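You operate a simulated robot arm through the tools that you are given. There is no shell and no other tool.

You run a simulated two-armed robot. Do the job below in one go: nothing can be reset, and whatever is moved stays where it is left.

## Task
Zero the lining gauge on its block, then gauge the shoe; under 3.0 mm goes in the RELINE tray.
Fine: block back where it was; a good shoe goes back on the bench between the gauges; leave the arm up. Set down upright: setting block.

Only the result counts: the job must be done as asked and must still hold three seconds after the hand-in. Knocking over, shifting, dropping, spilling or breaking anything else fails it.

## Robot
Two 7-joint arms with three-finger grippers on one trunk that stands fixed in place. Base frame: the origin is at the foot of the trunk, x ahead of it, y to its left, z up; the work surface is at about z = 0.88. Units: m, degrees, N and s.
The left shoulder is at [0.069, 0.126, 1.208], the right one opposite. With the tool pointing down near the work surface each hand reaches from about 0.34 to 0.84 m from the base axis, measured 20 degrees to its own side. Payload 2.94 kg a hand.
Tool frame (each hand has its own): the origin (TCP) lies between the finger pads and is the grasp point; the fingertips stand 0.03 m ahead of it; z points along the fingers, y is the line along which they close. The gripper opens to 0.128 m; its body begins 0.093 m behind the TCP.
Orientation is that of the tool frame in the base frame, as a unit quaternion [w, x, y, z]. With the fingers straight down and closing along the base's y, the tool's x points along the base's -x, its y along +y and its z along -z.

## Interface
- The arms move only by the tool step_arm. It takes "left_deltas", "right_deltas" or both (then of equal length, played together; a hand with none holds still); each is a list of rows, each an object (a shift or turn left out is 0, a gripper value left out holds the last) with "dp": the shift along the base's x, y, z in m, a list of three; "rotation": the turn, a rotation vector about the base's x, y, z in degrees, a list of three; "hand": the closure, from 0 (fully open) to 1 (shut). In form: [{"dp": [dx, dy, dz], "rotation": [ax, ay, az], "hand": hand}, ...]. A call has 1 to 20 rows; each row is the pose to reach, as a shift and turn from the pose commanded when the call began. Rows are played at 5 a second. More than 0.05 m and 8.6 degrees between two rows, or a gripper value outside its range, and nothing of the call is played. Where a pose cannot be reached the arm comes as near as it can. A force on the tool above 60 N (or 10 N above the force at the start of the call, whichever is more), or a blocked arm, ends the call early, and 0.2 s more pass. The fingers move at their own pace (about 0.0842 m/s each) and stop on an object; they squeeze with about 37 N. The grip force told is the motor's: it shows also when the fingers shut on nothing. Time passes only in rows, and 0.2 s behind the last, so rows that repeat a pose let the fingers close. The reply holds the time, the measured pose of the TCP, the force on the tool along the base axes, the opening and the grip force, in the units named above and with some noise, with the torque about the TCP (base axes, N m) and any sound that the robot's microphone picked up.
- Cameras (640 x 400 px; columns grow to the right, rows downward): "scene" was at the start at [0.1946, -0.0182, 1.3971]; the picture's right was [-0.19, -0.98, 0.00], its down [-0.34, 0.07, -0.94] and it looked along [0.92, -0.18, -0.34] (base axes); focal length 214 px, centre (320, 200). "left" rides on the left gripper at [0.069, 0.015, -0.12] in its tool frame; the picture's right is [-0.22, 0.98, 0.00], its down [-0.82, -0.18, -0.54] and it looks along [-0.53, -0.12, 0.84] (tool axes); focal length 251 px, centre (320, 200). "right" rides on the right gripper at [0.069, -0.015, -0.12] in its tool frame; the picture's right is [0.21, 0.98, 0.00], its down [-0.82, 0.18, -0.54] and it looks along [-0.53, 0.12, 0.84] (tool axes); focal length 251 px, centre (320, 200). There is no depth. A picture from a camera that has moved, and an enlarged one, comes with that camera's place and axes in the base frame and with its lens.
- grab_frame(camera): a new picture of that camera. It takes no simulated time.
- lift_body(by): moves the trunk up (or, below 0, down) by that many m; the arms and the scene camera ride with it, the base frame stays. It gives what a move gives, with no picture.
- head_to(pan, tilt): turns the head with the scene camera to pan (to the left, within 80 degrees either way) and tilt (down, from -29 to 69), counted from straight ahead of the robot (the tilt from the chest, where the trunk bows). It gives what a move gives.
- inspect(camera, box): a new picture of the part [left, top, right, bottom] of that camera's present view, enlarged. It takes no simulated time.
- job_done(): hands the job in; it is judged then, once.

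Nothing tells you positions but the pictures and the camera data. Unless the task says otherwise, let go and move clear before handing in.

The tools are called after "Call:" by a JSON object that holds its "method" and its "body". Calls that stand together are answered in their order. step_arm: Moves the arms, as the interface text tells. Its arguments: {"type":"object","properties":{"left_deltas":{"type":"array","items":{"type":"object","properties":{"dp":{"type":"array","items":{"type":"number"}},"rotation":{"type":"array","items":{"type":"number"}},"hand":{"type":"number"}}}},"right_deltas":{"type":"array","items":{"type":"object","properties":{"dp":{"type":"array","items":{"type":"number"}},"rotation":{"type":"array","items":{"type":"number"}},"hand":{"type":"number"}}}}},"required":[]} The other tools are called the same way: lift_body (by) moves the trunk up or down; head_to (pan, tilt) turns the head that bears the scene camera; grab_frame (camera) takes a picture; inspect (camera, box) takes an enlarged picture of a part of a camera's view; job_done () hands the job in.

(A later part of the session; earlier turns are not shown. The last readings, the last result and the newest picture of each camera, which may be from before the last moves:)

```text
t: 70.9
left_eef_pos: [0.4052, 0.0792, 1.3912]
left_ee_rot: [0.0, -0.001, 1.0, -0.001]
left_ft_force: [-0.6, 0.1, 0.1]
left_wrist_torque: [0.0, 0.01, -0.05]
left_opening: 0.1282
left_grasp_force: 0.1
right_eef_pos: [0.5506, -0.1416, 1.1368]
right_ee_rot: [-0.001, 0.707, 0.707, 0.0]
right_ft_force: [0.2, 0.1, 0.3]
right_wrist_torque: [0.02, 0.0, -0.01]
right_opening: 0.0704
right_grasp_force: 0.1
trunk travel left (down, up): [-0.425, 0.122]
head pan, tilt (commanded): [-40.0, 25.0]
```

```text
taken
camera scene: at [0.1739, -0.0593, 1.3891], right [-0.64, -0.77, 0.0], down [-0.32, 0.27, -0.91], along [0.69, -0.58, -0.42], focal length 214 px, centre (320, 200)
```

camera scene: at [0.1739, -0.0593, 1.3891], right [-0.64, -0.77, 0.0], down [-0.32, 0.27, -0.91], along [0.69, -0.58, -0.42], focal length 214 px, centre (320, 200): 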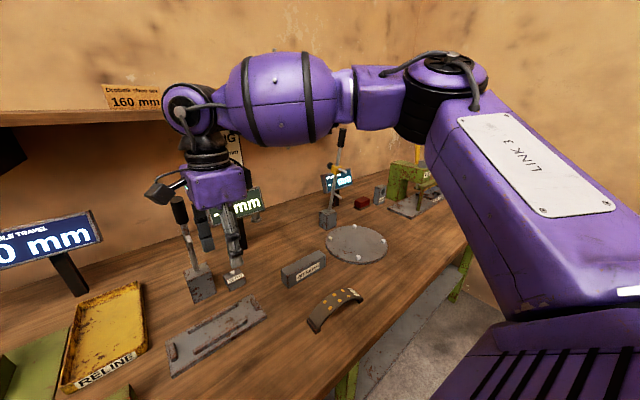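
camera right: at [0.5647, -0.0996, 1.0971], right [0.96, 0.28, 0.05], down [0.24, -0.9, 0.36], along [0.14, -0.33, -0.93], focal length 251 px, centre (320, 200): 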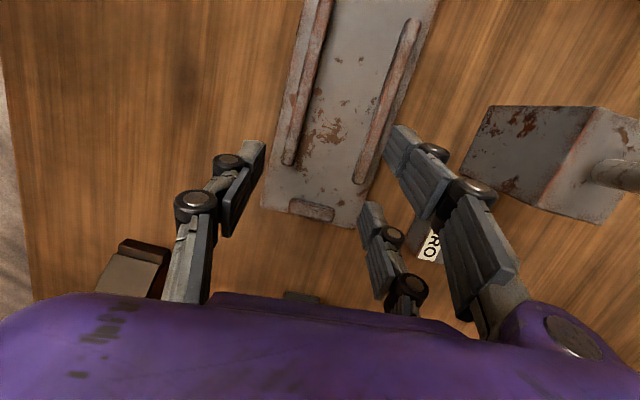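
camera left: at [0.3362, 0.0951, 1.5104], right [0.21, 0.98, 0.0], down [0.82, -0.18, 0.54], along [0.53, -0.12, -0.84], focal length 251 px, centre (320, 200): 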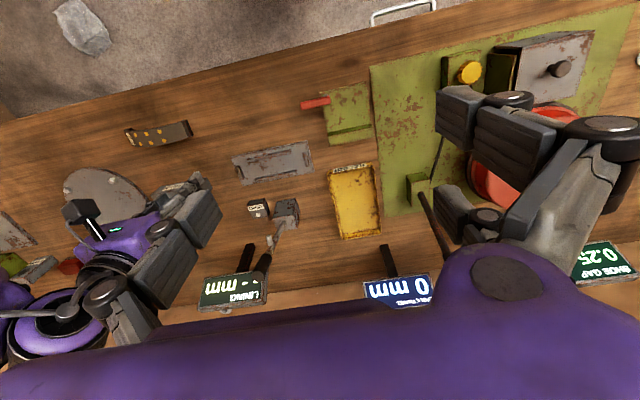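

At this height the -90° yaw is fine right beside the plate. I'll lower straight down in small steps to see where the limit starts.

Call:
{"method": "step_arm", "body": {"right_deltas": [{"dp": [0, 0, -0.02]}, {"dp": [0, 0, -0.04]}, {"dp": [0, 0, -0.06]}, {"dp": [0, 0, -0.08]}, {"dp": [0, 0, -0.1]}, {"dp": [0, 0, -0.12]}, {"dp": [0, 0, -0.14]}, {"dp": [0, 0, -0.16]}, {"dp": [0, 0, -0.175]}, {"dp": [0, 0, -0.19]}, {"dp": [0, 0, -0.19]}]}}

Call:
{"method": "grab_frame", "body": {"camera": "scene"}}

```text
t: 73.3
left_eef_pos: [0.4056, 0.0807, 1.3916]
left_ee_rot: [0.0, 0.0, 1.0, -0.001]
left_ft_force: [0.8, -0.4, 0.2]
left_wrist_torque: [0.0, 0.01, -0.02]
left_opening: 0.1279
left_grasp_force: 0.0
right_eef_pos: [0.5541, -0.1595, 0.9668]
right_ee_rot: [-0.002, 0.707, 0.707, -0.001]
right_ft_force: [1.1, -0.8, -0.4]
right_wrist_torque: [-0.01, -0.01, -0.03]
right_opening: 0.0705
right_grasp_force: 0.0
right hand out of reach, approached as far as the arm can: row 7, 8, 9, 10, 11
trunk travel left (down, up): [-0.425, 0.122]
head pan, tilt (commanded): [-40.0, 25.0]
```

```text
taken
camera scene: at [0.1741, -0.0595, 1.3891], right [-0.64, -0.77, 0.0], down [-0.32, 0.27, -0.91], along [0.69, -0.58, -0.42], focal length 214 px, centre (320, 200)
```

scene: 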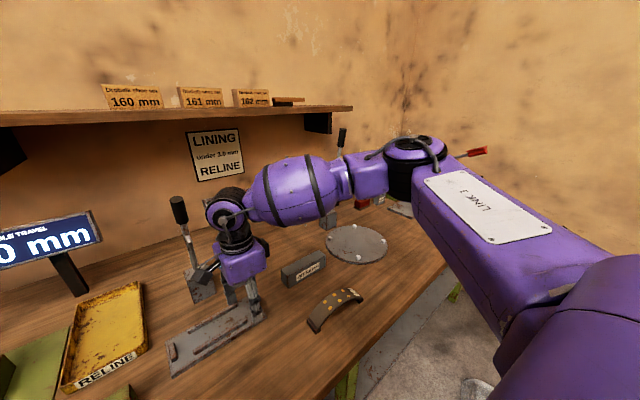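

The limit scales with hand height below the shoulder, so lowering the trunk should fix it. I'll lift the hand clear, then lower the trunk by 12 cm and retest.

Call:
{"method": "step_arm", "body": {"right_deltas": [{"dp": [0, 0.0, 0.04]}, {"dp": [0, 0.0, 0.08]}, {"dp": [0, 0.0, 0.12]}, {"dp": [0, 0.0, 0.16]}, {"dp": [0, 0.0, 0.18]}, {"dp": [0, 0.0, 0.18]}]}}

Call:
{"method": "lift_body", "body": {"by": -0.12}}

Call:
{"method": "grab_frame", "body": {"camera": "scene"}}

```text
t: 74.7
left_eef_pos: [0.4058, 0.0808, 1.3909]
left_ee_rot: [0.0, -0.001, 1.0, -0.001]
left_ft_force: [0.9, -0.3, -0.2]
left_wrist_torque: [0.0, -0.03, -0.01]
left_opening: 0.128
left_grasp_force: 0.0
right_eef_pos: [0.5518, -0.16, 1.1491]
right_ee_rot: [-0.001, 0.707, 0.707, 0.0]
right_ft_force: [-0.1, -0.2, -0.7]
right_wrist_torque: [-0.01, -0.01, 0.0]
right_opening: 0.0706
right_grasp_force: 0.1
trunk travel left (down, up): [-0.425, 0.122]
head pan, tilt (commanded): [-40.0, 25.0]
```

```text
t: 76.2
left_eef_pos: [0.4048, 0.0807, 1.2719]
left_ee_rot: [0.001, 0.0, 1.0, -0.001]
left_ft_force: [-1.1, -0.5, 1.0]
left_wrist_torque: [-0.02, -0.05, 0.02]
left_opening: 0.1279
left_grasp_force: 0.0
right_eef_pos: [0.5529, -0.1606, 1.0275]
right_ee_rot: [0.0, 0.707, 0.707, 0.0]
right_ft_force: [-0.3, -0.2, 0.3]
right_wrist_torque: [-0.02, 0.01, 0.01]
right_opening: 0.0703
right_grasp_force: 0.0
trunk travel left (down, up): [-0.305, 0.242]
head pan, tilt (commanded): [-40.0, 25.0]
```

```text
taken
camera scene: at [0.2061, -0.0593, 1.2674], right [-0.64, -0.77, 0.0], down [-0.32, 0.27, -0.91], along [0.69, -0.58, -0.42], focal length 214 px, centre (320, 200)
```

scene: 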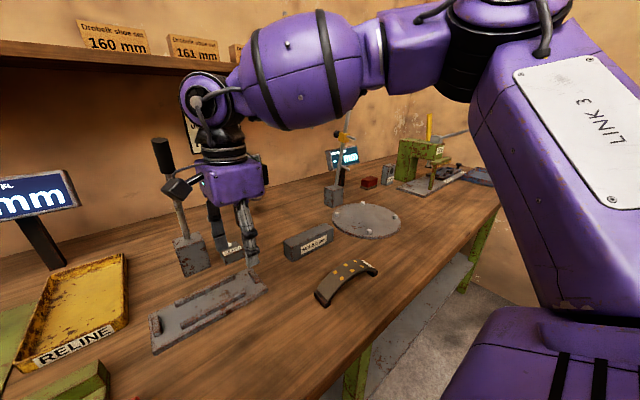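

The trunk is lower and the arm has more freedom. I'll test the leaned pose over the plate again, down to placing height.

Call:
{"method": "step_arm", "body": {"right_deltas": [{"dp": [0.01, 0, 0], "rotation": [6, 0, 0]}, {"dp": [0.02, 0, 0], "rotation": [12, 0, 0]}, {"dp": [0.04, 0.015, 0], "rotation": [12, 0, 0]}, {"dp": [0.042, 0.03, -0.02], "rotation": [12, 0, 0]}, {"dp": [0.042, 0.03, -0.04], "rotation": [12, 0, 0]}, {"dp": [0.042, 0.03, -0.06], "rotation": [12, 0, 0]}, {"dp": [0.042, 0.03, -0.08], "rotation": [12, 0, 0]}, {"dp": [0.042, 0.03, -0.09], "rotation": [12, 0, 0]}, {"dp": [0.042, 0.03, -0.09], "rotation": [12, 0, 0]}]}}

Call:
{"method": "head_to", "body": {"pan": -12, "tilt": 36}}

Call:
{"method": "grab_frame", "body": {"camera": "scene"}}

Call:
{"method": "grab_frame", "body": {"camera": "right"}}

```text
t: 78.2
left_eef_pos: [0.4058, 0.0803, 1.2711]
left_ee_rot: [0.001, -0.001, 1.0, -0.001]
left_ft_force: [0.3, -0.4, -0.8]
left_wrist_torque: [0.0, 0.0, -0.01]
left_opening: 0.128
left_grasp_force: 0.1
right_eef_pos: [0.596, -0.1295, 0.9361]
right_ee_rot: [-0.075, 0.703, 0.703, 0.074]
right_ft_force: [-0.6, -1.0, -0.2]
right_wrist_torque: [0.03, 0.02, 0.0]
right_opening: 0.0706
right_grasp_force: 0.0
trunk travel left (down, up): [-0.305, 0.242]
head pan, tilt (commanded): [-40.0, 25.0]
```

```text
t: 79.2
left_eef_pos: [0.4057, 0.0808, 1.2712]
left_ee_rot: [0.0, -0.001, 1.0, -0.001]
left_ft_force: [-0.3, 0.1, 0.7]
left_wrist_torque: [0.01, -0.03, -0.04]
left_opening: 0.1282
left_grasp_force: 0.2
right_eef_pos: [0.5951, -0.1306, 0.9363]
right_ee_rot: [-0.075, 0.703, 0.703, 0.073]
right_ft_force: [0.2, 0.3, -0.6]
right_wrist_torque: [0.0, 0.03, 0.03]
right_opening: 0.0704
right_grasp_force: 0.1
trunk travel left (down, up): [-0.305, 0.242]
head pan, tilt (commanded): [-12.0, 36.0]
```

```text
taken
camera scene: at [0.2215, -0.0184, 1.25], right [-0.21, -0.98, 0.0], down [-0.57, 0.12, -0.81], along [0.79, -0.17, -0.59], focal length 214 px, centre (320, 200)
```

scene: 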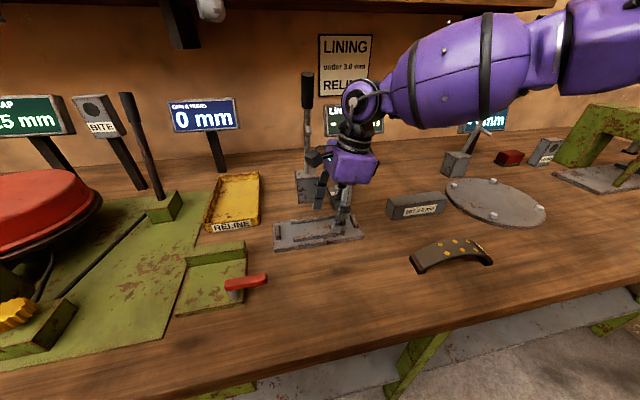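

```text
taken
camera right: at [0.5805, -0.0864, 1.0674], right [0.98, 0.21, 0.04], down [0.18, -0.92, 0.36], along [0.12, -0.34, -0.93], focal length 251 px, centre (320, 200)
```

right: 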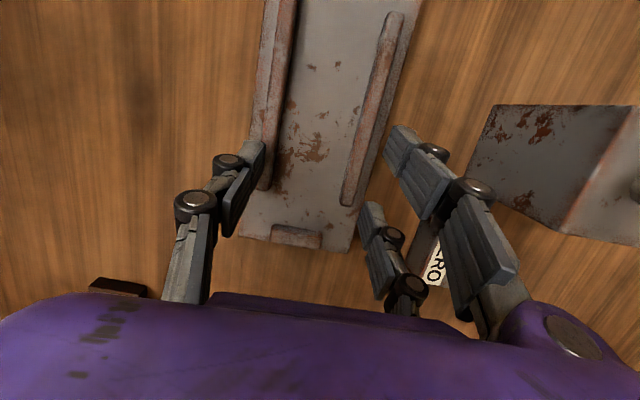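

That pose is now reachable, and I get a good view of the pocket. Now back to the block: I'll raise, move over it with the same lean, and check its position.

Call:
{"method": "step_arm", "body": {"right_deltas": [{"dp": [0, -0.01, 0.04]}, {"dp": [0, -0.04, 0.08]}, {"dp": [0, -0.08, 0.1]}, {"dp": [0, -0.12, 0.1]}, {"dp": [0.005, -0.16, 0.1]}, {"dp": [0.01, -0.2, 0.1]}, {"dp": [0.013, -0.24, 0.1]}, {"dp": [0.013, -0.27, 0.1]}, {"dp": [0.013, -0.27, 0.07], "hand": 0.3}, {"dp": [0.013, -0.27, 0.05], "hand": 0.3}, {"dp": [0.013, -0.27, 0.05], "hand": 0.3}]}}

Call:
{"method": "grab_frame", "body": {"camera": "right"}}

Call:
{"method": "inspect", "body": {"camera": "scene", "box": [360, 150, 520, 250]}}

```text
t: 81.6
left_eef_pos: [0.4052, 0.0802, 1.2703]
left_ee_rot: [0.0, -0.001, 1.0, -0.001]
left_ft_force: [0.5, -0.7, -0.1]
left_wrist_torque: [-0.01, 0.0, 0.03]
left_opening: 0.1282
left_grasp_force: 0.2
right_eef_pos: [0.6087, -0.3999, 0.9864]
right_ee_rot: [-0.076, 0.703, 0.703, 0.074]
right_ft_force: [-0.6, -0.5, 0.1]
right_wrist_torque: [0.02, -0.01, -0.02]
right_opening: 0.0896
right_grasp_force: 0.1
trunk travel left (down, up): [-0.305, 0.242]
head pan, tilt (commanded): [-12.0, 36.0]
```

```text
taken
camera right: at [0.5934, -0.3567, 1.1167], right [0.98, 0.21, 0.04], down [0.18, -0.92, 0.36], along [0.12, -0.34, -0.93], focal length 251 px, centre (320, 200)
```

right: 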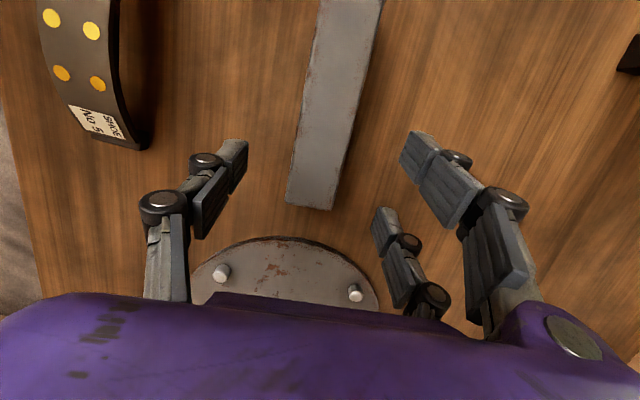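

```text
4.00 times, centred on (440, 200) of scene
camera zoom: at [0.2214, -0.0182, 1.25], right [-0.21, -0.98, 0.0], down [-0.57, 0.12, -0.81], along [0.79, -0.17, -0.59], focal length 858 px, centre (-160, 200)
```

zoom: 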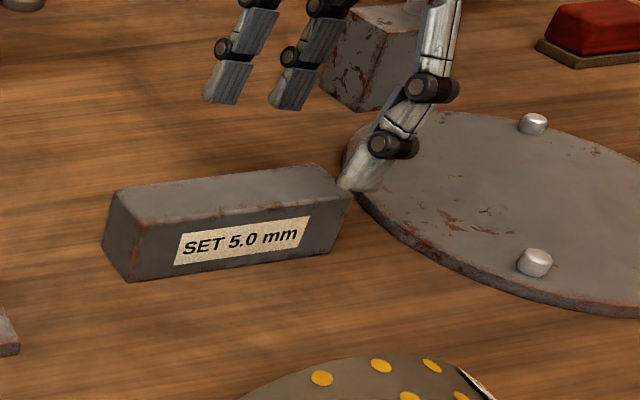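

The block is centred at about (0.610, -0.364). I'll descend to the proven grip height, close, and lift.

Call:
{"method": "step_arm", "body": {"right_deltas": [{"dp": [0.0005, -0.002, -0.03], "hand": 0.3}, {"dp": [0.0005, -0.002, -0.055], "hand": 0.3}, {"dp": [0.0005, -0.002, -0.0655], "hand": 0.3}, {"dp": [0.0005, -0.002, -0.0655], "hand": 0.5}, {"dp": [0.0005, -0.002, -0.0655], "hand": 1.0}, {"dp": [0.0005, -0.002, -0.0655], "hand": 1.0}, {"dp": [0.0005, -0.002, -0.0655], "hand": 1.0}, {"dp": [0.0005, -0.002, -0.0655], "hand": 1.0}, {"dp": [0.0005, -0.002, -0.061], "hand": 1.0}, {"dp": [0.0005, -0.002, -0.0555], "hand": 1.0}, {"dp": [0.0005, -0.002, -0.0555], "hand": 1.0}]}}

```text
t: 84.0
left_eef_pos: [0.4059, 0.0799, 1.2706]
left_ee_rot: [0.0, -0.001, 1.0, -0.001]
left_ft_force: [0.7, -0.4, 0.7]
left_wrist_torque: [0.0, 0.01, 0.02]
left_opening: 0.128
left_grasp_force: 0.1
right_eef_pos: [0.6101, -0.4024, 0.9296]
right_ee_rot: [-0.076, 0.703, 0.703, 0.073]
right_ft_force: [-0.1, 1.0, -5.6]
right_wrist_torque: [-0.21, 0.03, 0.03]
right_opening: 0.0397
right_grasp_force: 37.0
trunk travel left (down, up): [-0.305, 0.242]
head pan, tilt (commanded): [-12.0, 36.0]
```

Held at full weight. I'll lift and carry it over the plate.

Call:
{"method": "step_arm", "body": {"right_deltas": [{"dp": [0, 0, 0.015]}, {"dp": [0, 0, 0.032]}, {"dp": [0, 0, 0.05]}, {"dp": [0, 0, 0.06]}, {"dp": [-0.004, 0.03, 0.06]}, {"dp": [-0.008, 0.065, 0.06]}, {"dp": [-0.012, 0.1, 0.06]}, {"dp": [-0.016, 0.135, 0.06]}, {"dp": [-0.016, 0.17, 0.06]}, {"dp": [-0.016, 0.205, 0.06]}, {"dp": [-0.016, 0.235, 0.06]}, {"dp": [-0.016, 0.26, 0.06]}, {"dp": [-0.016, 0.272, 0.06]}, {"dp": [-0.016, 0.272, 0.06]}]}}

Call:
{"method": "inspect", "body": {"camera": "scene", "box": [240, 60, 400, 260]}}

Call:
{"method": "grab_frame", "body": {"camera": "right"}}

Call:
{"method": "grab_frame", "body": {"camera": "left"}}

```text
t: 87.0
left_eef_pos: [0.4065, 0.0805, 1.272]
left_ee_rot: [0.0, 0.0, 1.0, -0.001]
left_ft_force: [0.3, 0.2, 0.3]
left_wrist_torque: [0.02, -0.02, 0.05]
left_opening: 0.1279
left_grasp_force: 0.1
right_eef_pos: [0.5942, -0.1303, 0.9901]
right_ee_rot: [-0.075, 0.703, 0.704, 0.074]
right_ft_force: [0.4, 0.4, -5.1]
right_wrist_torque: [-0.22, 0.03, 0.01]
right_opening: 0.0394
right_grasp_force: 37.1
trunk travel left (down, up): [-0.305, 0.242]
head pan, tilt (commanded): [-12.0, 36.0]
```

```text
2.00 times, centred on (320, 160) of scene
camera zoom: at [0.2219, -0.0183, 1.2499], right [-0.21, -0.98, 0.0], down [-0.58, 0.12, -0.81], along [0.79, -0.17, -0.59], focal length 429 px, centre (320, 280)
```

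zoom: 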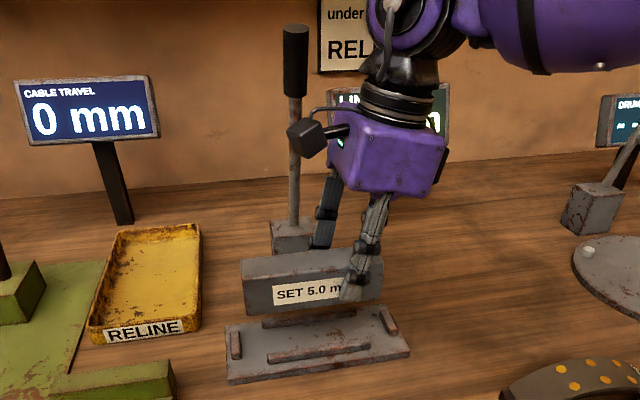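

```text
taken
camera right: at [0.579, -0.0859, 1.1223], right [0.98, 0.21, 0.04], down [0.18, -0.92, 0.36], along [0.11, -0.34, -0.93], focal length 251 px, centre (320, 200)
```

right: 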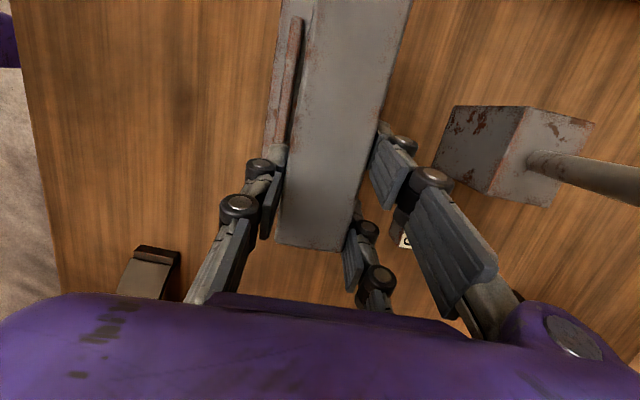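

```text
taken
camera left: at [0.3366, 0.0951, 1.3903], right [0.21, 0.98, 0.0], down [0.82, -0.18, 0.54], along [0.53, -0.12, -0.84], focal length 251 px, centre (320, 200)
```

left: 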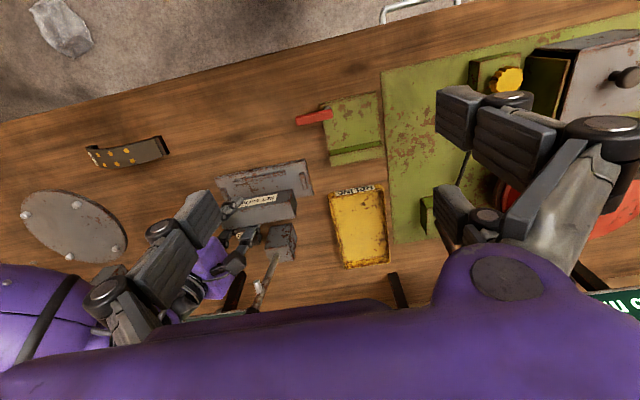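

The block hangs over the pocket, well clear of the knob. I'll lower it to just above the plate and check alignment against the ribs.

Call:
{"method": "step_arm", "body": {"right_deltas": [{"dp": [0, 0, -0.015]}, {"dp": [0, 0, -0.03]}, {"dp": [0, 0, -0.042]}, {"dp": [0, 0, -0.048]}, {"dp": [0, 0, -0.048]}]}}

Call:
{"method": "inspect", "body": {"camera": "scene", "box": [260, 160, 380, 260]}}

Call:
{"method": "grab_frame", "body": {"camera": "right"}}

Call:
{"method": "inspect", "body": {"camera": "left", "box": [190, 140, 330, 270]}}

```text
t: 88.2
left_eef_pos: [0.407, 0.0797, 1.2707]
left_ee_rot: [0.0, -0.001, 1.0, -0.001]
left_ft_force: [-0.3, 0.5, -0.5]
left_wrist_torque: [0.04, 0.01, 0.0]
left_opening: 0.1281
left_grasp_force: 0.1
right_eef_pos: [0.5923, -0.1296, 0.9431]
right_ee_rot: [-0.075, 0.703, 0.703, 0.074]
right_ft_force: [0.2, -0.1, -5.9]
right_wrist_torque: [-0.23, 0.02, 0.02]
right_opening: 0.0398
right_grasp_force: 37.2
trunk travel left (down, up): [-0.305, 0.242]
head pan, tilt (commanded): [-12.0, 36.0]
```

```text
4.00 times, centred on (320, 210) of scene
camera zoom: at [0.2218, -0.0184, 1.2499], right [-0.21, -0.98, 0.0], down [-0.58, 0.12, -0.81], along [0.79, -0.17, -0.59], focal length 858 px, centre (320, 160)
```

zoom: 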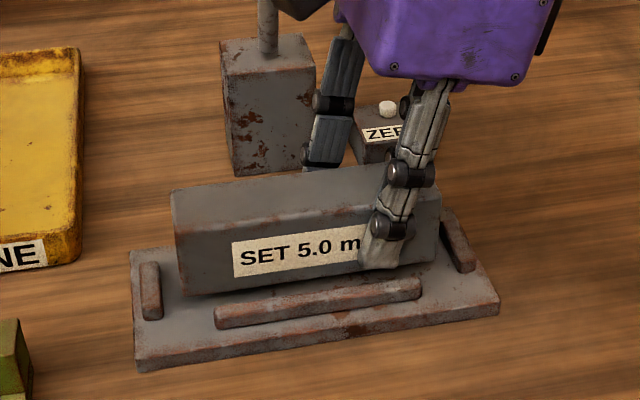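

```text
taken
camera right: at [0.5783, -0.0867, 1.0748], right [0.98, 0.21, 0.04], down [0.18, -0.92, 0.36], along [0.12, -0.34, -0.93], focal length 251 px, centre (320, 200)
```

right: 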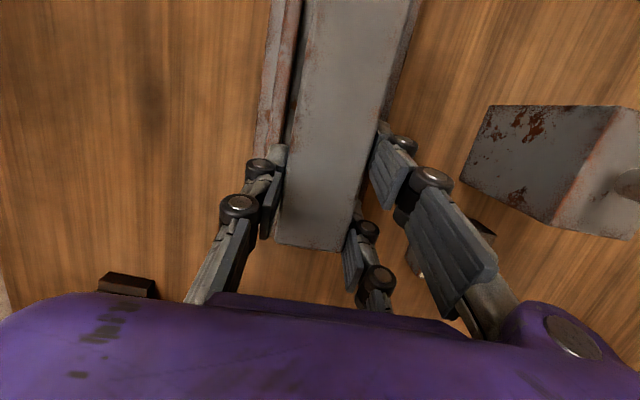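

```text
3.08 times, centred on (260, 205) of left
camera zoom: at [0.3366, 0.095, 1.3903], right [0.21, 0.98, 0.0], down [0.82, -0.18, 0.54], along [0.53, -0.12, -0.84], focal length 774 px, centre (505, 185)
```

zoom: 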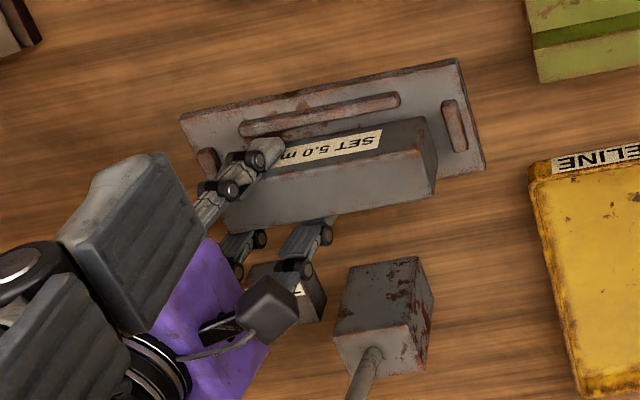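

The block is about 14 mm above the plate with roughly 8 mm clearance at the front rib and 5 mm at the back. I'll nudge 2 mm towards me and lower it to the plate, watching the force.

Call:
{"method": "step_arm", "body": {"right_deltas": [{"dp": [-0.002, 0, -0.004]}, {"dp": [-0.002, 0, -0.008]}, {"dp": [-0.002, 0, -0.011]}, {"dp": [-0.002, 0, -0.013]}, {"dp": [-0.002, 0, -0.013]}]}}

Call:
{"method": "inspect", "body": {"camera": "scene", "box": [260, 160, 380, 260]}}

Call:
{"method": "inspect", "body": {"camera": "left", "box": [190, 140, 330, 270]}}

```text
t: 89.4
left_eef_pos: [0.4007, 0.0801, 1.2726]
left_ee_rot: [0.002, 0.0, 1.0, -0.001]
left_ft_force: [-0.2, -0.3, 0.5]
left_wrist_torque: [0.01, 0.0, 0.0]
left_opening: 0.128
left_grasp_force: 0.0
right_eef_pos: [0.5912, -0.13, 0.9369]
right_ee_rot: [-0.07, 0.703, 0.703, 0.081]
right_ft_force: [2.3, -19.2, 57.3]
right_wrist_torque: [-2.05, -1.83, -0.44]
right_opening: 0.0396
right_grasp_force: 36.8
trunk travel left (down, up): [-0.305, 0.242]
head pan, tilt (commanded): [-12.0, 36.0]
```

```text
4.00 times, centred on (320, 210) of scene
camera zoom: at [0.2168, -0.0192, 1.2511], right [-0.21, -0.98, 0.0], down [-0.57, 0.12, -0.81], along [0.79, -0.17, -0.58], focal length 858 px, centre (320, 160)
```

zoom: 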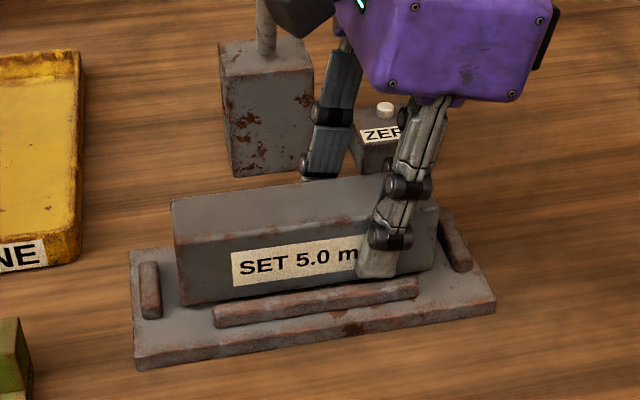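

```text
3.08 times, centred on (260, 205) of left
camera zoom: at [0.3309, 0.094, 1.3921], right [0.21, 0.98, 0.0], down [0.82, -0.18, 0.54], along [0.53, -0.12, -0.84], focal length 774 px, centre (505, 185)
```

zoom: 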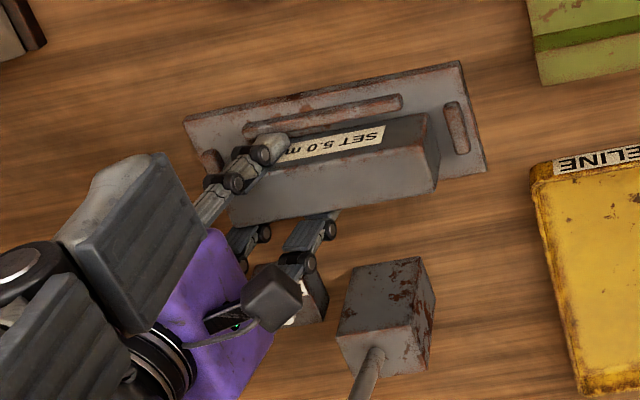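

The far lower fingertip is resting on the end of the back rib (the torque points exactly there), not the block on the plate. I'll lift off slightly, shift 5 mm to the right so that finger clears the rib end, and lower again gently.

Call:
{"method": "step_arm", "body": {"right_deltas": [{"dp": [0, 0, 0.01]}, {"dp": [0, -0.003, 0.012]}, {"dp": [0, -0.0055, 0.012]}, {"dp": [0, -0.0055, 0.012]}]}}

Call:
{"method": "inspect", "body": {"camera": "scene", "box": [260, 160, 380, 260]}}

Call:
{"method": "inspect", "body": {"camera": "right", "box": [240, 120, 440, 300]}}

```text
t: 90.4
left_eef_pos: [0.4068, 0.0799, 1.2695]
left_ee_rot: [0.0, -0.001, 1.0, -0.001]
left_ft_force: [0.4, -0.1, -1.1]
left_wrist_torque: [0.03, 0.03, 0.01]
left_opening: 0.1279
left_grasp_force: 0.1
right_eef_pos: [0.5917, -0.1358, 0.9411]
right_ee_rot: [-0.075, 0.703, 0.703, 0.074]
right_ft_force: [-0.8, -0.2, -5.0]
right_wrist_torque: [-0.2, -0.02, -0.01]
right_opening: 0.0396
right_grasp_force: 37.5
trunk travel left (down, up): [-0.305, 0.242]
head pan, tilt (commanded): [-12.0, 36.0]
```

```text
4.00 times, centred on (320, 210) of scene
camera zoom: at [0.2221, -0.0184, 1.2498], right [-0.21, -0.98, 0.0], down [-0.58, 0.12, -0.81], along [0.79, -0.17, -0.59], focal length 858 px, centre (320, 160)
```

zoom: 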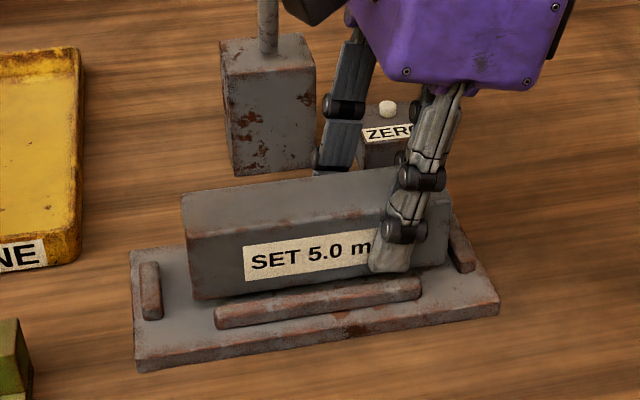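

```text
2.22 times, centred on (340, 210) of right
camera zoom: at [0.5769, -0.0923, 1.0721], right [0.98, 0.21, 0.04], down [0.18, -0.92, 0.36], along [0.11, -0.34, -0.93], focal length 559 px, centre (276, 178)
```

zoom: 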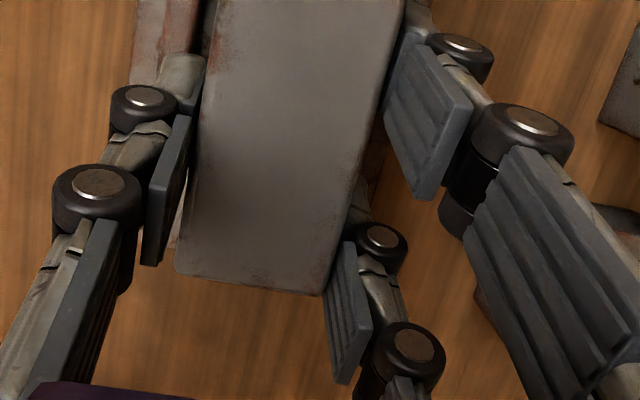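

Free again. I'll lower in small increments and check the force.

Call:
{"method": "step_arm", "body": {"right_deltas": [{"dp": [0, 0, -0.003]}, {"dp": [0, 0, -0.006]}, {"dp": [0, 0, -0.006]}]}}

Call:
{"method": "step_arm", "body": {"right_deltas": [{"dp": [0, 0, -0.0015]}, {"dp": [0, 0, -0.003]}, {"dp": [0, 0, -0.003]}]}}

```text
t: 91.2
left_eef_pos: [0.4055, 0.0809, 1.2704]
left_ee_rot: [0.0, -0.001, 1.0, -0.001]
left_ft_force: [-0.8, -0.2, 0.4]
left_wrist_torque: [0.04, 0.0, 0.02]
left_opening: 0.1279
left_grasp_force: 0.0
right_eef_pos: [0.5914, -0.1353, 0.9379]
right_ee_rot: [-0.074, 0.703, 0.703, 0.076]
right_ft_force: [-0.1, -2.2, 6.5]
right_wrist_torque: [-0.46, -0.33, -0.04]
right_opening: 0.0397
right_grasp_force: 37.0
trunk travel left (down, up): [-0.305, 0.242]
head pan, tilt (commanded): [-12.0, 36.0]
```

```text
t: 92.0
left_eef_pos: [0.4032, 0.08, 1.2723]
left_ee_rot: [0.001, 0.0, 1.0, 0.0]
left_ft_force: [0.4, 0.4, 0.0]
left_wrist_torque: [0.01, 0.03, 0.0]
left_opening: 0.128
left_grasp_force: 0.2
right_eef_pos: [0.5912, -0.1357, 0.9362]
right_ee_rot: [-0.073, 0.703, 0.704, 0.078]
right_ft_force: [3.7, -8.0, 34.2]
right_wrist_torque: [-1.05, -1.18, -0.17]
right_opening: 0.0394
right_grasp_force: 36.8
trunk travel left (down, up): [-0.305, 0.242]
head pan, tilt (commanded): [-12.0, 36.0]
```

The finger still rests on the rib's end, holding the block about 8 mm above the plate. The pocket confines the block on all sides, so I'll ease off the load and let it settle that last few millimetres, fingers caging it, then re-check.

Call:
{"method": "step_arm", "body": {"right_deltas": [{"dp": [0, 0, 0.002]}, {"dp": [0, 0.0, 0.0025]}]}}

```text
t: 92.6
left_eef_pos: [0.4042, 0.0799, 1.2713]
left_ee_rot: [0.001, -0.001, 1.0, 0.0]
left_ft_force: [0.4, 0.1, 0.0]
left_wrist_torque: [-0.02, -0.01, 0.0]
left_opening: 0.1279
left_grasp_force: 0.1
right_eef_pos: [0.5917, -0.1349, 0.9369]
right_ee_rot: [-0.073, 0.702, 0.704, 0.075]
right_ft_force: [9.2, -4.1, 26.3]
right_wrist_torque: [-0.8, -1.21, -0.01]
right_opening: 0.0396
right_grasp_force: 37.0
trunk travel left (down, up): [-0.305, 0.242]
head pan, tilt (commanded): [-12.0, 36.0]
```

Call:
{"method": "step_arm", "body": {"right_deltas": [{"dp": [0, 0, 0.002]}, {"dp": [0, 0.0, 0.0025]}, {"dp": [0, 0.0, 0.0025]}]}}

Call:
{"method": "inspect", "body": {"camera": "scene", "box": [260, 160, 380, 260]}}

```text
t: 93.4
left_eef_pos: [0.4055, 0.0806, 1.2719]
left_ee_rot: [0.0, -0.001, 1.0, -0.001]
left_ft_force: [0.1, -0.3, -0.1]
left_wrist_torque: [-0.01, -0.03, -0.05]
left_opening: 0.1282
left_grasp_force: 0.0
right_eef_pos: [0.5914, -0.1358, 0.9373]
right_ee_rot: [-0.076, 0.703, 0.704, 0.073]
right_ft_force: [5.2, -0.8, 9.6]
right_wrist_torque: [-0.48, -0.62, 0.09]
right_opening: 0.0394
right_grasp_force: 37.2
trunk travel left (down, up): [-0.305, 0.242]
head pan, tilt (commanded): [-12.0, 36.0]
```

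```text
4.00 times, centred on (320, 210) of scene
camera zoom: at [0.2213, -0.0181, 1.2499], right [-0.21, -0.98, 0.0], down [-0.57, 0.12, -0.81], along [0.79, -0.17, -0.59], focal length 858 px, centre (320, 160)
```

zoom: 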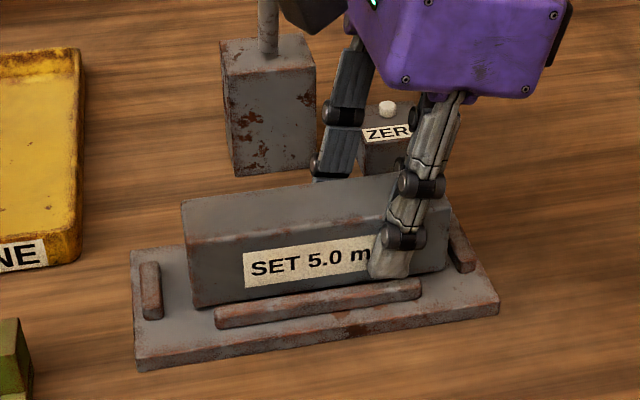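

The block is level, about 8 mm above the plate and inside the ribs. I'll ease up another millimetre and open the fingers just enough to release it.

Call:
{"method": "step_arm", "body": {"right_deltas": [{"dp": [0, 0, 0.001]}, {"dp": [0, 0, 0.001], "hand": 0.6}, {"dp": [0, 0, 0.001], "hand": 0.5}, {"dp": [0, 0, 0.001], "hand": 0.42}, {"dp": [0, 0, 0.001], "hand": 0.42}]}}

Call:
{"method": "inspect", "body": {"camera": "scene", "box": [260, 160, 380, 260]}}

Call:
{"method": "grab_frame", "body": {"camera": "right"}}

```text
t: 94.6
left_eef_pos: [0.4048, 0.08, 1.2711]
left_ee_rot: [0.0, -0.001, 1.0, -0.001]
left_ft_force: [-1.0, -0.1, -0.4]
left_wrist_torque: [-0.01, 0.02, 0.03]
left_opening: 0.1281
left_grasp_force: 0.0
right_eef_pos: [0.5905, -0.1357, 0.9393]
right_ee_rot: [-0.074, 0.704, 0.703, 0.072]
right_ft_force: [0.6, 0.3, -0.3]
right_wrist_torque: [0.01, 0.04, 0.02]
right_opening: 0.0743
right_grasp_force: 0.0
trunk travel left (down, up): [-0.305, 0.242]
head pan, tilt (commanded): [-12.0, 36.0]
```

```text
4.00 times, centred on (320, 210) of scene
camera zoom: at [0.2215, -0.0183, 1.25], right [-0.21, -0.98, 0.0], down [-0.57, 0.12, -0.81], along [0.79, -0.17, -0.59], focal length 858 px, centre (320, 160)
```

zoom: 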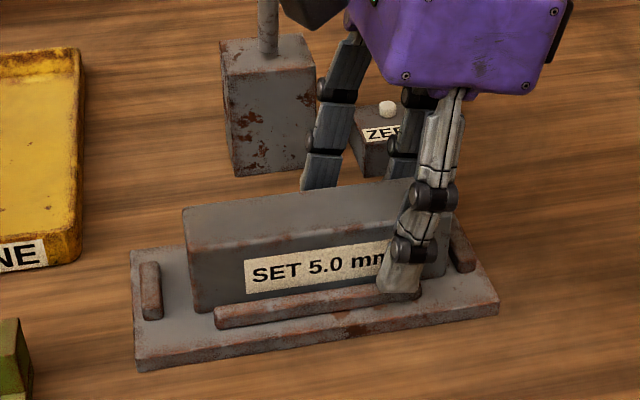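

```text
taken
camera right: at [0.5763, -0.0919, 1.0704], right [0.98, 0.21, 0.04], down [0.18, -0.92, 0.36], along [0.12, -0.34, -0.93], focal length 251 px, centre (320, 200)
```

right: 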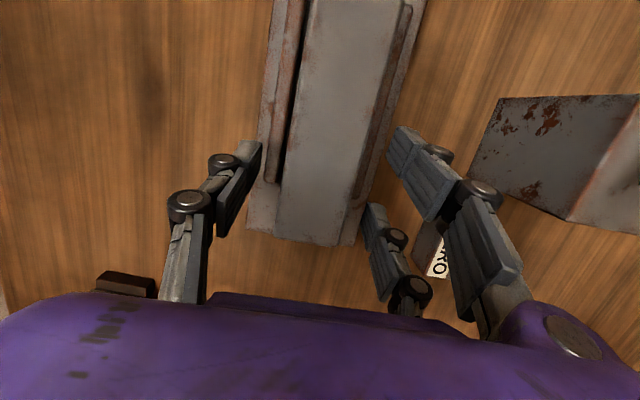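

The block is sitting squarely in the pocket. I'll withdraw the right hand upward and to the right, out of the way of the gauge arm.

Call:
{"method": "step_arm", "body": {"right_deltas": [{"dp": [0, 0, 0.03]}, {"dp": [0, 0, 0.07]}, {"dp": [0, -0.02, 0.11]}, {"dp": [0, -0.06, 0.14]}, {"dp": [0, -0.1, 0.15], "rotation": [-4, 0, 0]}, {"dp": [0, -0.14, 0.15], "rotation": [-8, 0, 0]}, {"dp": [0, -0.18, 0.15], "rotation": [-12, 0, 0]}, {"dp": [0, -0.2, 0.15], "rotation": [-12, 0, 0]}, {"dp": [0, -0.2, 0.15], "rotation": [-12, 0, 0]}]}}

Call:
{"method": "head_to", "body": {"pan": -10, "tilt": 25}}

Call:
{"method": "grab_frame", "body": {"camera": "scene"}}

Call:
{"method": "grab_frame", "body": {"camera": "left"}}

Call:
{"method": "inspect", "body": {"camera": "left", "box": [200, 140, 340, 300]}}

```text
t: 96.6
left_eef_pos: [0.4064, 0.0812, 1.2715]
left_ee_rot: [0.0, -0.001, 1.0, -0.002]
left_ft_force: [-0.2, -0.6, -0.1]
left_wrist_torque: [-0.02, 0.0, 0.0]
left_opening: 0.1279
left_grasp_force: 0.1
right_eef_pos: [0.5903, -0.3355, 1.0876]
right_ee_rot: [0.0, 0.707, 0.708, -0.001]
right_ft_force: [-0.5, -0.5, -0.2]
right_wrist_torque: [0.0, -0.01, 0.01]
right_opening: 0.0744
right_grasp_force: 0.0
trunk travel left (down, up): [-0.305, 0.242]
head pan, tilt (commanded): [-12.0, 36.0]
```

```text
t: 97.3
left_eef_pos: [0.4058, 0.0806, 1.2708]
left_ee_rot: [-0.001, 0.0, 1.0, -0.001]
left_ft_force: [-0.5, 0.4, -0.4]
left_wrist_torque: [0.03, 0.03, -0.01]
left_opening: 0.128
left_grasp_force: 0.0
right_eef_pos: [0.5908, -0.3352, 1.088]
right_ee_rot: [0.0, 0.707, 0.707, -0.001]
right_ft_force: [0.7, 0.0, 0.1]
right_wrist_torque: [-0.01, -0.01, 0.0]
right_opening: 0.0741
right_grasp_force: 0.1
trunk travel left (down, up): [-0.305, 0.242]
head pan, tilt (commanded): [-10.0, 25.0]
```

```text
taken
camera scene: at [0.2266, -0.0162, 1.2672], right [-0.17, -0.98, 0.0], down [-0.42, 0.07, -0.91], along [0.89, -0.16, -0.42], focal length 214 px, centre (320, 200)
```

scene: 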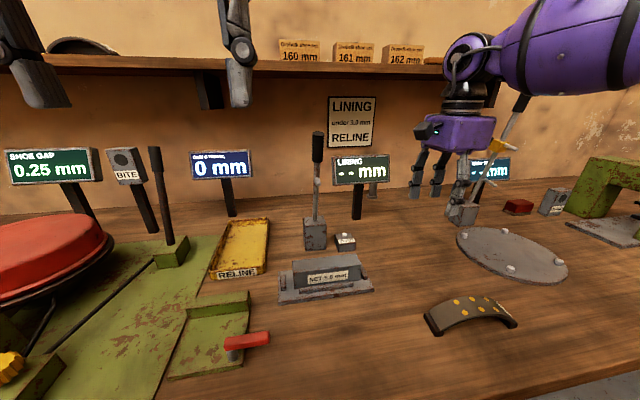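

```text
taken
camera left: at [0.3361, 0.095, 1.3904], right [0.21, 0.98, 0.0], down [0.82, -0.18, 0.54], along [0.53, -0.12, -0.84], focal length 251 px, centre (320, 200)
```

left: 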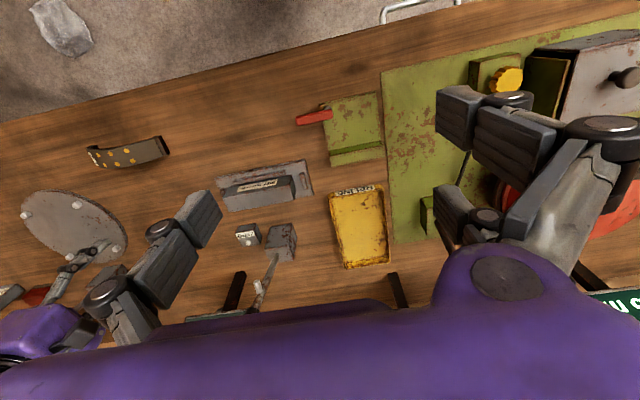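

```text
2.50 times, centred on (270, 220) of left
camera zoom: at [0.3361, 0.095, 1.3904], right [0.21, 0.98, 0.0], down [0.82, -0.18, 0.54], along [0.53, -0.12, -0.84], focal length 629 px, centre (445, 150)
```

zoom: 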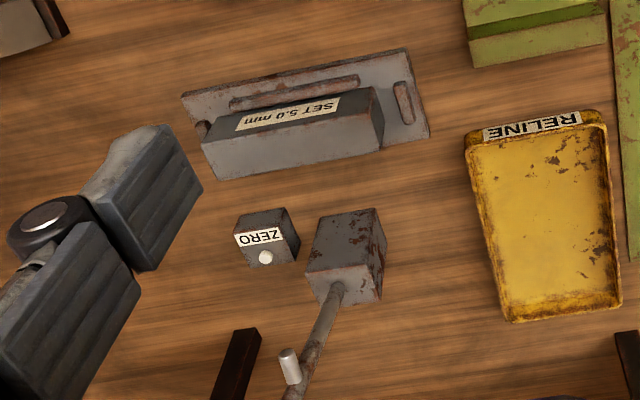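

Block set, arm still up. Next is the gauge arm; I'll zoom in on its knob to locate it precisely.

Call:
{"method": "inspect", "body": {"camera": "scene", "box": [280, 120, 360, 260]}}

Call:
{"method": "inspect", "body": {"camera": "right", "box": [0, 0, 640, 400]}}

```text
2.86 times, centred on (320, 190) of scene
camera zoom: at [0.2266, -0.0162, 1.2672], right [-0.17, -0.98, 0.0], down [-0.42, 0.07, -0.91], along [0.89, -0.16, -0.42], focal length 613 px, centre (320, 229)
```

zoom: 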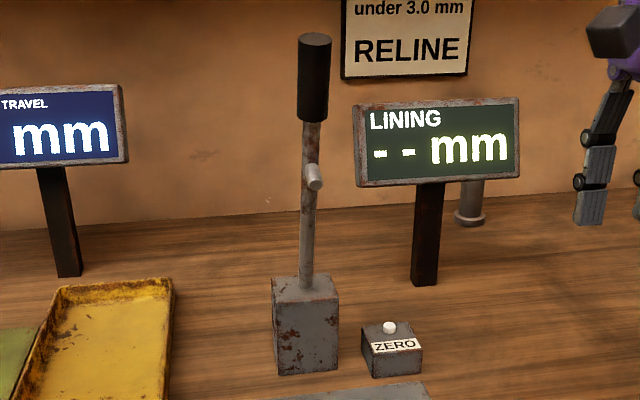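

```text
1.00 times, centred on (320, 200) of right (not enlarged: the box is as wide or as high as the picture)
camera zoom: at [0.576, -0.2653, 1.2073], right [0.98, 0.21, 0.0], down [0.18, -0.82, 0.54], along [0.12, -0.53, -0.84], focal length 251 px, centre (320, 200)
```

zoom: 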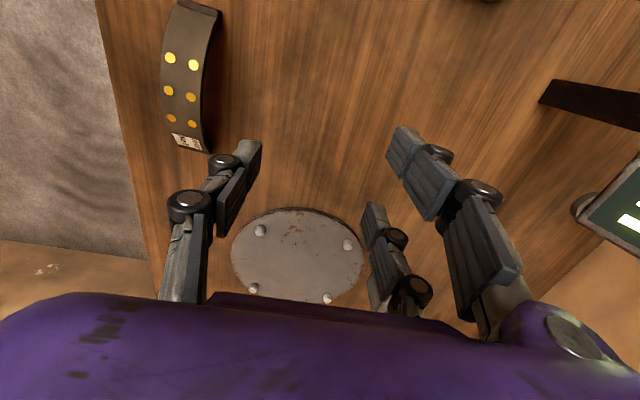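

The knob is a short vertical cylinder whose top is near (0.67, -0.09, 1.20). I'll use the left hand, tool down, with the knob caged between its paired fingers, to swing the arm down. First I'll bring the left hand up beside it and look.

Call:
{"method": "step_arm", "body": {"left_deltas": [{"dp": [0.02, -0.02, 0.02]}, {"dp": [0.05, -0.045, 0.04]}, {"dp": [0.08, -0.075, 0.06]}, {"dp": [0.11, -0.105, 0.07]}, {"dp": [0.14, -0.135, 0.07]}, {"dp": [0.165, -0.165, 0.07]}, {"dp": [0.185, -0.185, 0.07]}, {"dp": [0.185, -0.185, 0.07]}]}}

Call:
{"method": "grab_frame", "body": {"camera": "left"}}

Call:
{"method": "grab_frame", "body": {"camera": "scene"}}

```text
t: 98.9
left_eef_pos: [0.5968, -0.0054, 1.3277]
left_ee_rot: [-0.001, -0.061, 0.996, -0.059]
left_ft_force: [0.4, -0.8, 0.0]
left_wrist_torque: [0.03, -0.01, 0.01]
left_opening: 0.1281
left_grasp_force: 0.0
left hand out of reach, approached as far as the arm can: row 2, 3, 4, 5, 6, 7
right_eef_pos: [0.5896, -0.3366, 1.0887]
right_ee_rot: [0.0, 0.707, 0.707, 0.0]
right_ft_force: [0.6, 0.3, 0.3]
right_wrist_torque: [0.03, 0.06, 0.02]
right_opening: 0.0743
right_grasp_force: 0.0
trunk travel left (down, up): [-0.305, 0.242]
head pan, tilt (commanded): [-10.0, 25.0]
stopped in row 7 (left hand): the arm was blocked; the commanded pose is now the measured one
```

```text
taken
camera left: at [0.5247, 0.0144, 1.4453], right [0.1, 0.99, -0.12], down [0.83, -0.02, 0.55], along [0.54, -0.15, -0.83], focal length 251 px, centre (320, 200)
```

left: 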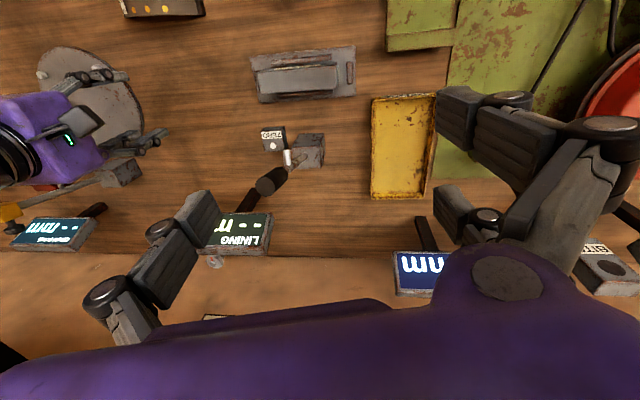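

```text
taken
camera scene: at [0.2235, -0.0222, 1.2613], right [-0.24, -0.97, 0.0], down [-0.47, 0.12, -0.88], along [0.85, -0.21, -0.48], focal length 214 px, centre (320, 200)
```

scene: 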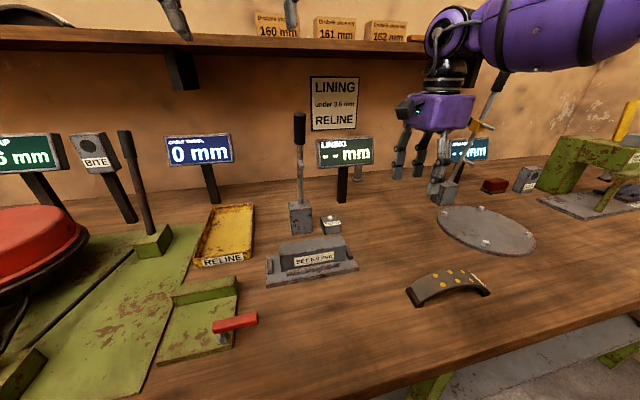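

The left arm ran out of reach at this height and its upper arm nudged the head, so that route is wrong. I'll back the left hand out to a relaxed place and restore the head direction.

Call:
{"method": "step_arm", "body": {"left_deltas": [{"dp": [-0.02, 0.02, -0.01], "rotation": [2.0, 0, -2.0]}, {"dp": [-0.05, 0.045, -0.02], "rotation": [4.0, 0, -4.0]}, {"dp": [-0.085, 0.075, -0.04], "rotation": [6.0, 0, -6.0]}, {"dp": [-0.12, 0.1, -0.06], "rotation": [6.76, -0.1, -7.0]}, {"dp": [-0.15, 0.12, -0.07], "rotation": [6.76, -0.1, -7.0]}, {"dp": [-0.18, 0.14, -0.07], "rotation": [6.76, -0.1, -7.0]}, {"dp": [-0.18, 0.14, -0.07], "rotation": [6.76, -0.1, -7.0]}]}}

Call:
{"method": "head_to", "body": {"pan": -12, "tilt": 30}}

Call:
{"method": "grab_frame", "body": {"camera": "scene"}}

```text
refused: row 3 steps farther than a row can; nothing moved
```

```text
t: 99.5
left_eef_pos: [0.5971, -0.0058, 1.3253]
left_ee_rot: [-0.003, -0.06, 0.997, -0.057]
left_ft_force: [0.4, -0.2, 0.0]
left_wrist_torque: [0.01, -0.03, 0.01]
left_opening: 0.1279
left_grasp_force: 0.0
right_eef_pos: [0.5912, -0.3345, 1.0875]
right_ee_rot: [-0.001, 0.707, 0.707, -0.001]
right_ft_force: [-0.5, -0.1, 0.6]
right_wrist_torque: [0.0, 0.0, 0.02]
right_opening: 0.0741
right_grasp_force: 0.1
trunk travel left (down, up): [-0.305, 0.242]
head pan, tilt (commanded): [-12.0, 30.0]
```

```text
taken
camera scene: at [0.224, -0.0223, 1.2604], right [-0.24, -0.97, 0.0], down [-0.47, 0.12, -0.87], along [0.85, -0.21, -0.49], focal length 214 px, centre (320, 200)
```

scene: 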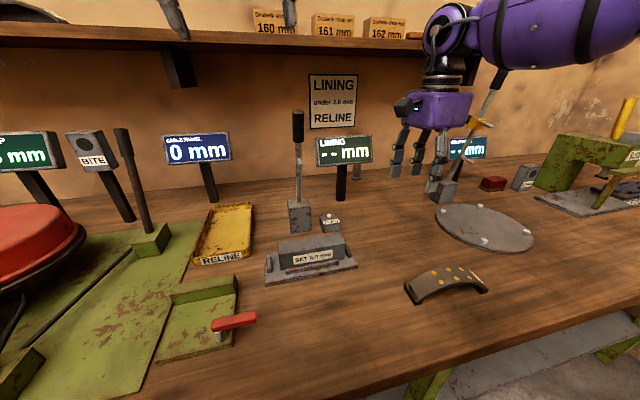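

Before backing out, this left-camera view is useful for locating the knob, so I'll zoom in on it first.

Call:
{"method": "inspect", "body": {"camera": "left", "box": [220, 110, 360, 220]}}

Call:
{"method": "step_arm", "body": {"left_deltas": [{"dp": [-0.02, 0.02, -0.01], "rotation": [2.0, 0, -2.0]}, {"dp": [-0.045, 0.04, -0.02], "rotation": [4.0, 0, -4.0]}, {"dp": [-0.075, 0.065, -0.035], "rotation": [6.0, 0, -6.0]}, {"dp": [-0.105, 0.09, -0.05], "rotation": [6.76, -0.1, -7.0]}, {"dp": [-0.135, 0.11, -0.06], "rotation": [6.76, -0.1, -7.0]}, {"dp": [-0.165, 0.13, -0.07], "rotation": [6.76, -0.1, -7.0]}, {"dp": [-0.18, 0.15, -0.07], "rotation": [6.76, -0.1, -7.0]}, {"dp": [-0.18, 0.15, -0.07], "rotation": [6.76, -0.1, -7.0]}]}}

Call:
{"method": "grab_frame", "body": {"camera": "scene"}}

```text
3.64 times, centred on (290, 165) of left
camera zoom: at [0.5264, 0.0135, 1.4431], right [0.1, 0.99, -0.11], down [0.84, -0.02, 0.55], along [0.54, -0.15, -0.83], focal length 914 px, centre (429, 327)
```

zoom: 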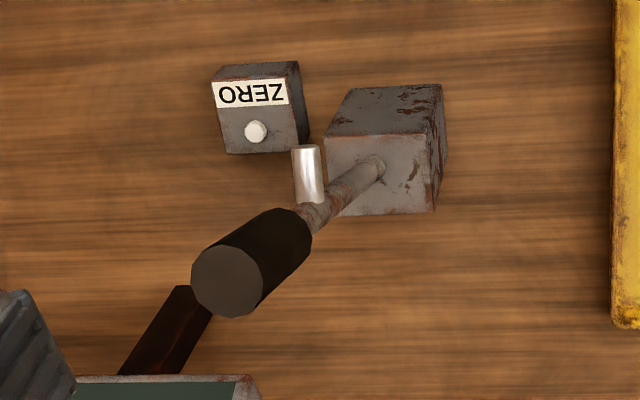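

```text
t: 101.3
left_eef_pos: [0.4176, 0.1396, 1.2541]
left_ee_rot: [-0.001, 0.003, 1.0, 0.004]
left_ft_force: [1.0, 0.1, -0.2]
left_wrist_torque: [-0.02, 0.01, 0.01]
left_opening: 0.1282
left_grasp_force: 0.0
right_eef_pos: [0.5926, -0.3361, 1.0863]
right_ee_rot: [-0.001, 0.708, 0.706, 0.0]
right_ft_force: [0.0, 0.1, 0.0]
right_wrist_torque: [-0.01, 0.01, 0.0]
right_opening: 0.0745
right_grasp_force: 0.1
trunk travel left (down, up): [-0.305, 0.242]
head pan, tilt (commanded): [-12.0, 30.0]
```

```text
taken
camera scene: at [0.2248, -0.0192, 1.2592], right [-0.21, -0.98, 0.0], down [-0.49, 0.1, -0.87], along [0.85, -0.18, -0.5], focal length 214 px, centre (320, 200)
```

scene: 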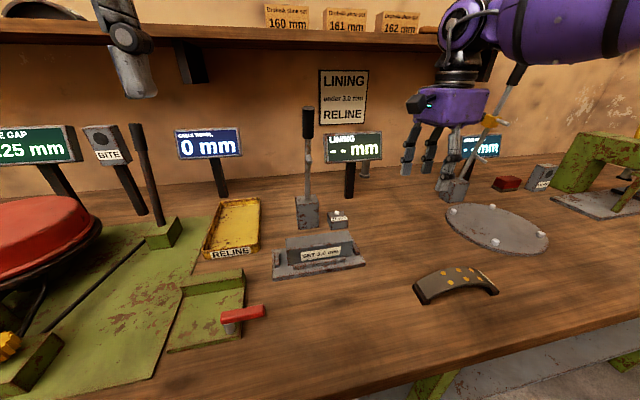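

The left hand is clear and the knob's top is fixed at about (0.662, -0.090, 1.206). The right hand at its present yaw can cage the knob front and back between thumb and finger. I'll raise the right hand and bring it above the knob, watching its reach.

Call:
{"method": "step_arm", "body": {"right_deltas": [{"dp": [0, 0, 0.04], "hand": 0.5}, {"dp": [0, 0, 0.08], "hand": 0.5}, {"dp": [0, 0.01, 0.12], "hand": 0.5}, {"dp": [0.01, 0.03, 0.15], "hand": 0.5}, {"dp": [0.02, 0.06, 0.175], "hand": 0.5}, {"dp": [0.03, 0.09, 0.178], "hand": 0.5}, {"dp": [0.04, 0.12, 0.178], "hand": 0.5}, {"dp": [0.04, 0.12, 0.178], "hand": 0.5}]}}

Call:
{"method": "grab_frame", "body": {"camera": "right"}}

Call:
{"method": "grab_frame", "body": {"camera": "scene"}}

```text
t: 103.1
left_eef_pos: [0.4164, 0.1396, 1.2559]
left_ee_rot: [0.0, 0.004, 1.0, 0.003]
left_ft_force: [0.3, 0.2, 0.7]
left_wrist_torque: [-0.02, -0.04, -0.05]
left_opening: 0.1276
left_grasp_force: 0.0
right_eef_pos: [0.5858, -0.242, 1.2326]
right_ee_rot: [0.0, 0.707, 0.707, 0.0]
right_ft_force: [-0.9, 0.7, 0.2]
right_wrist_torque: [-0.01, -0.01, 0.0]
right_opening: 0.064
right_grasp_force: 0.1
right hand out of reach, approached as far as the arm can: row 5, 6, 7, 8
trunk travel left (down, up): [-0.305, 0.242]
head pan, tilt (commanded): [-12.0, 30.0]
```

```text
taken
camera right: at [0.5698, -0.1723, 1.3525], right [0.98, 0.21, 0.0], down [0.18, -0.82, 0.54], along [0.12, -0.53, -0.84], focal length 251 px, centre (320, 200)
```

right: 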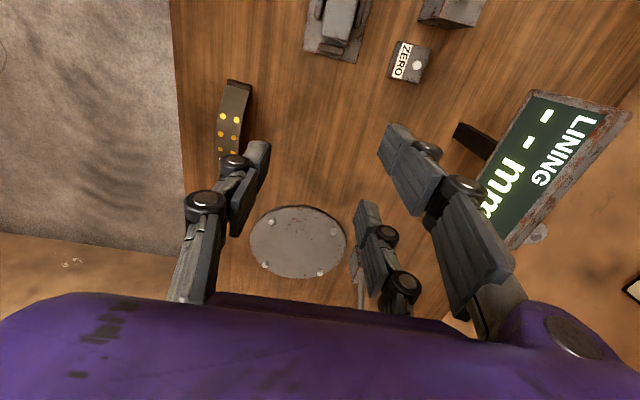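

```text
taken
camera scene: at [0.2241, -0.019, 1.2594], right [-0.21, -0.98, 0.0], down [-0.49, 0.1, -0.87], along [0.85, -0.18, -0.5], focal length 214 px, centre (320, 200)
```

scene: 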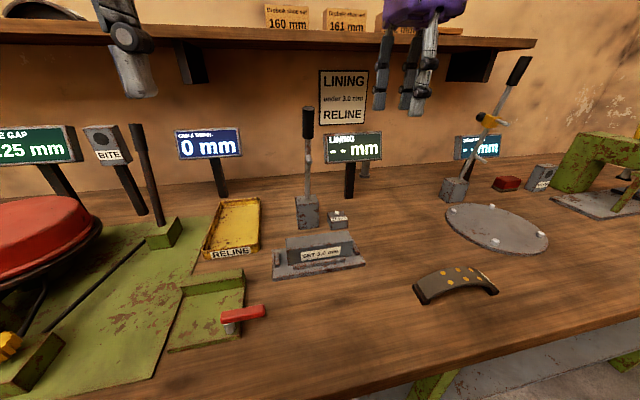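

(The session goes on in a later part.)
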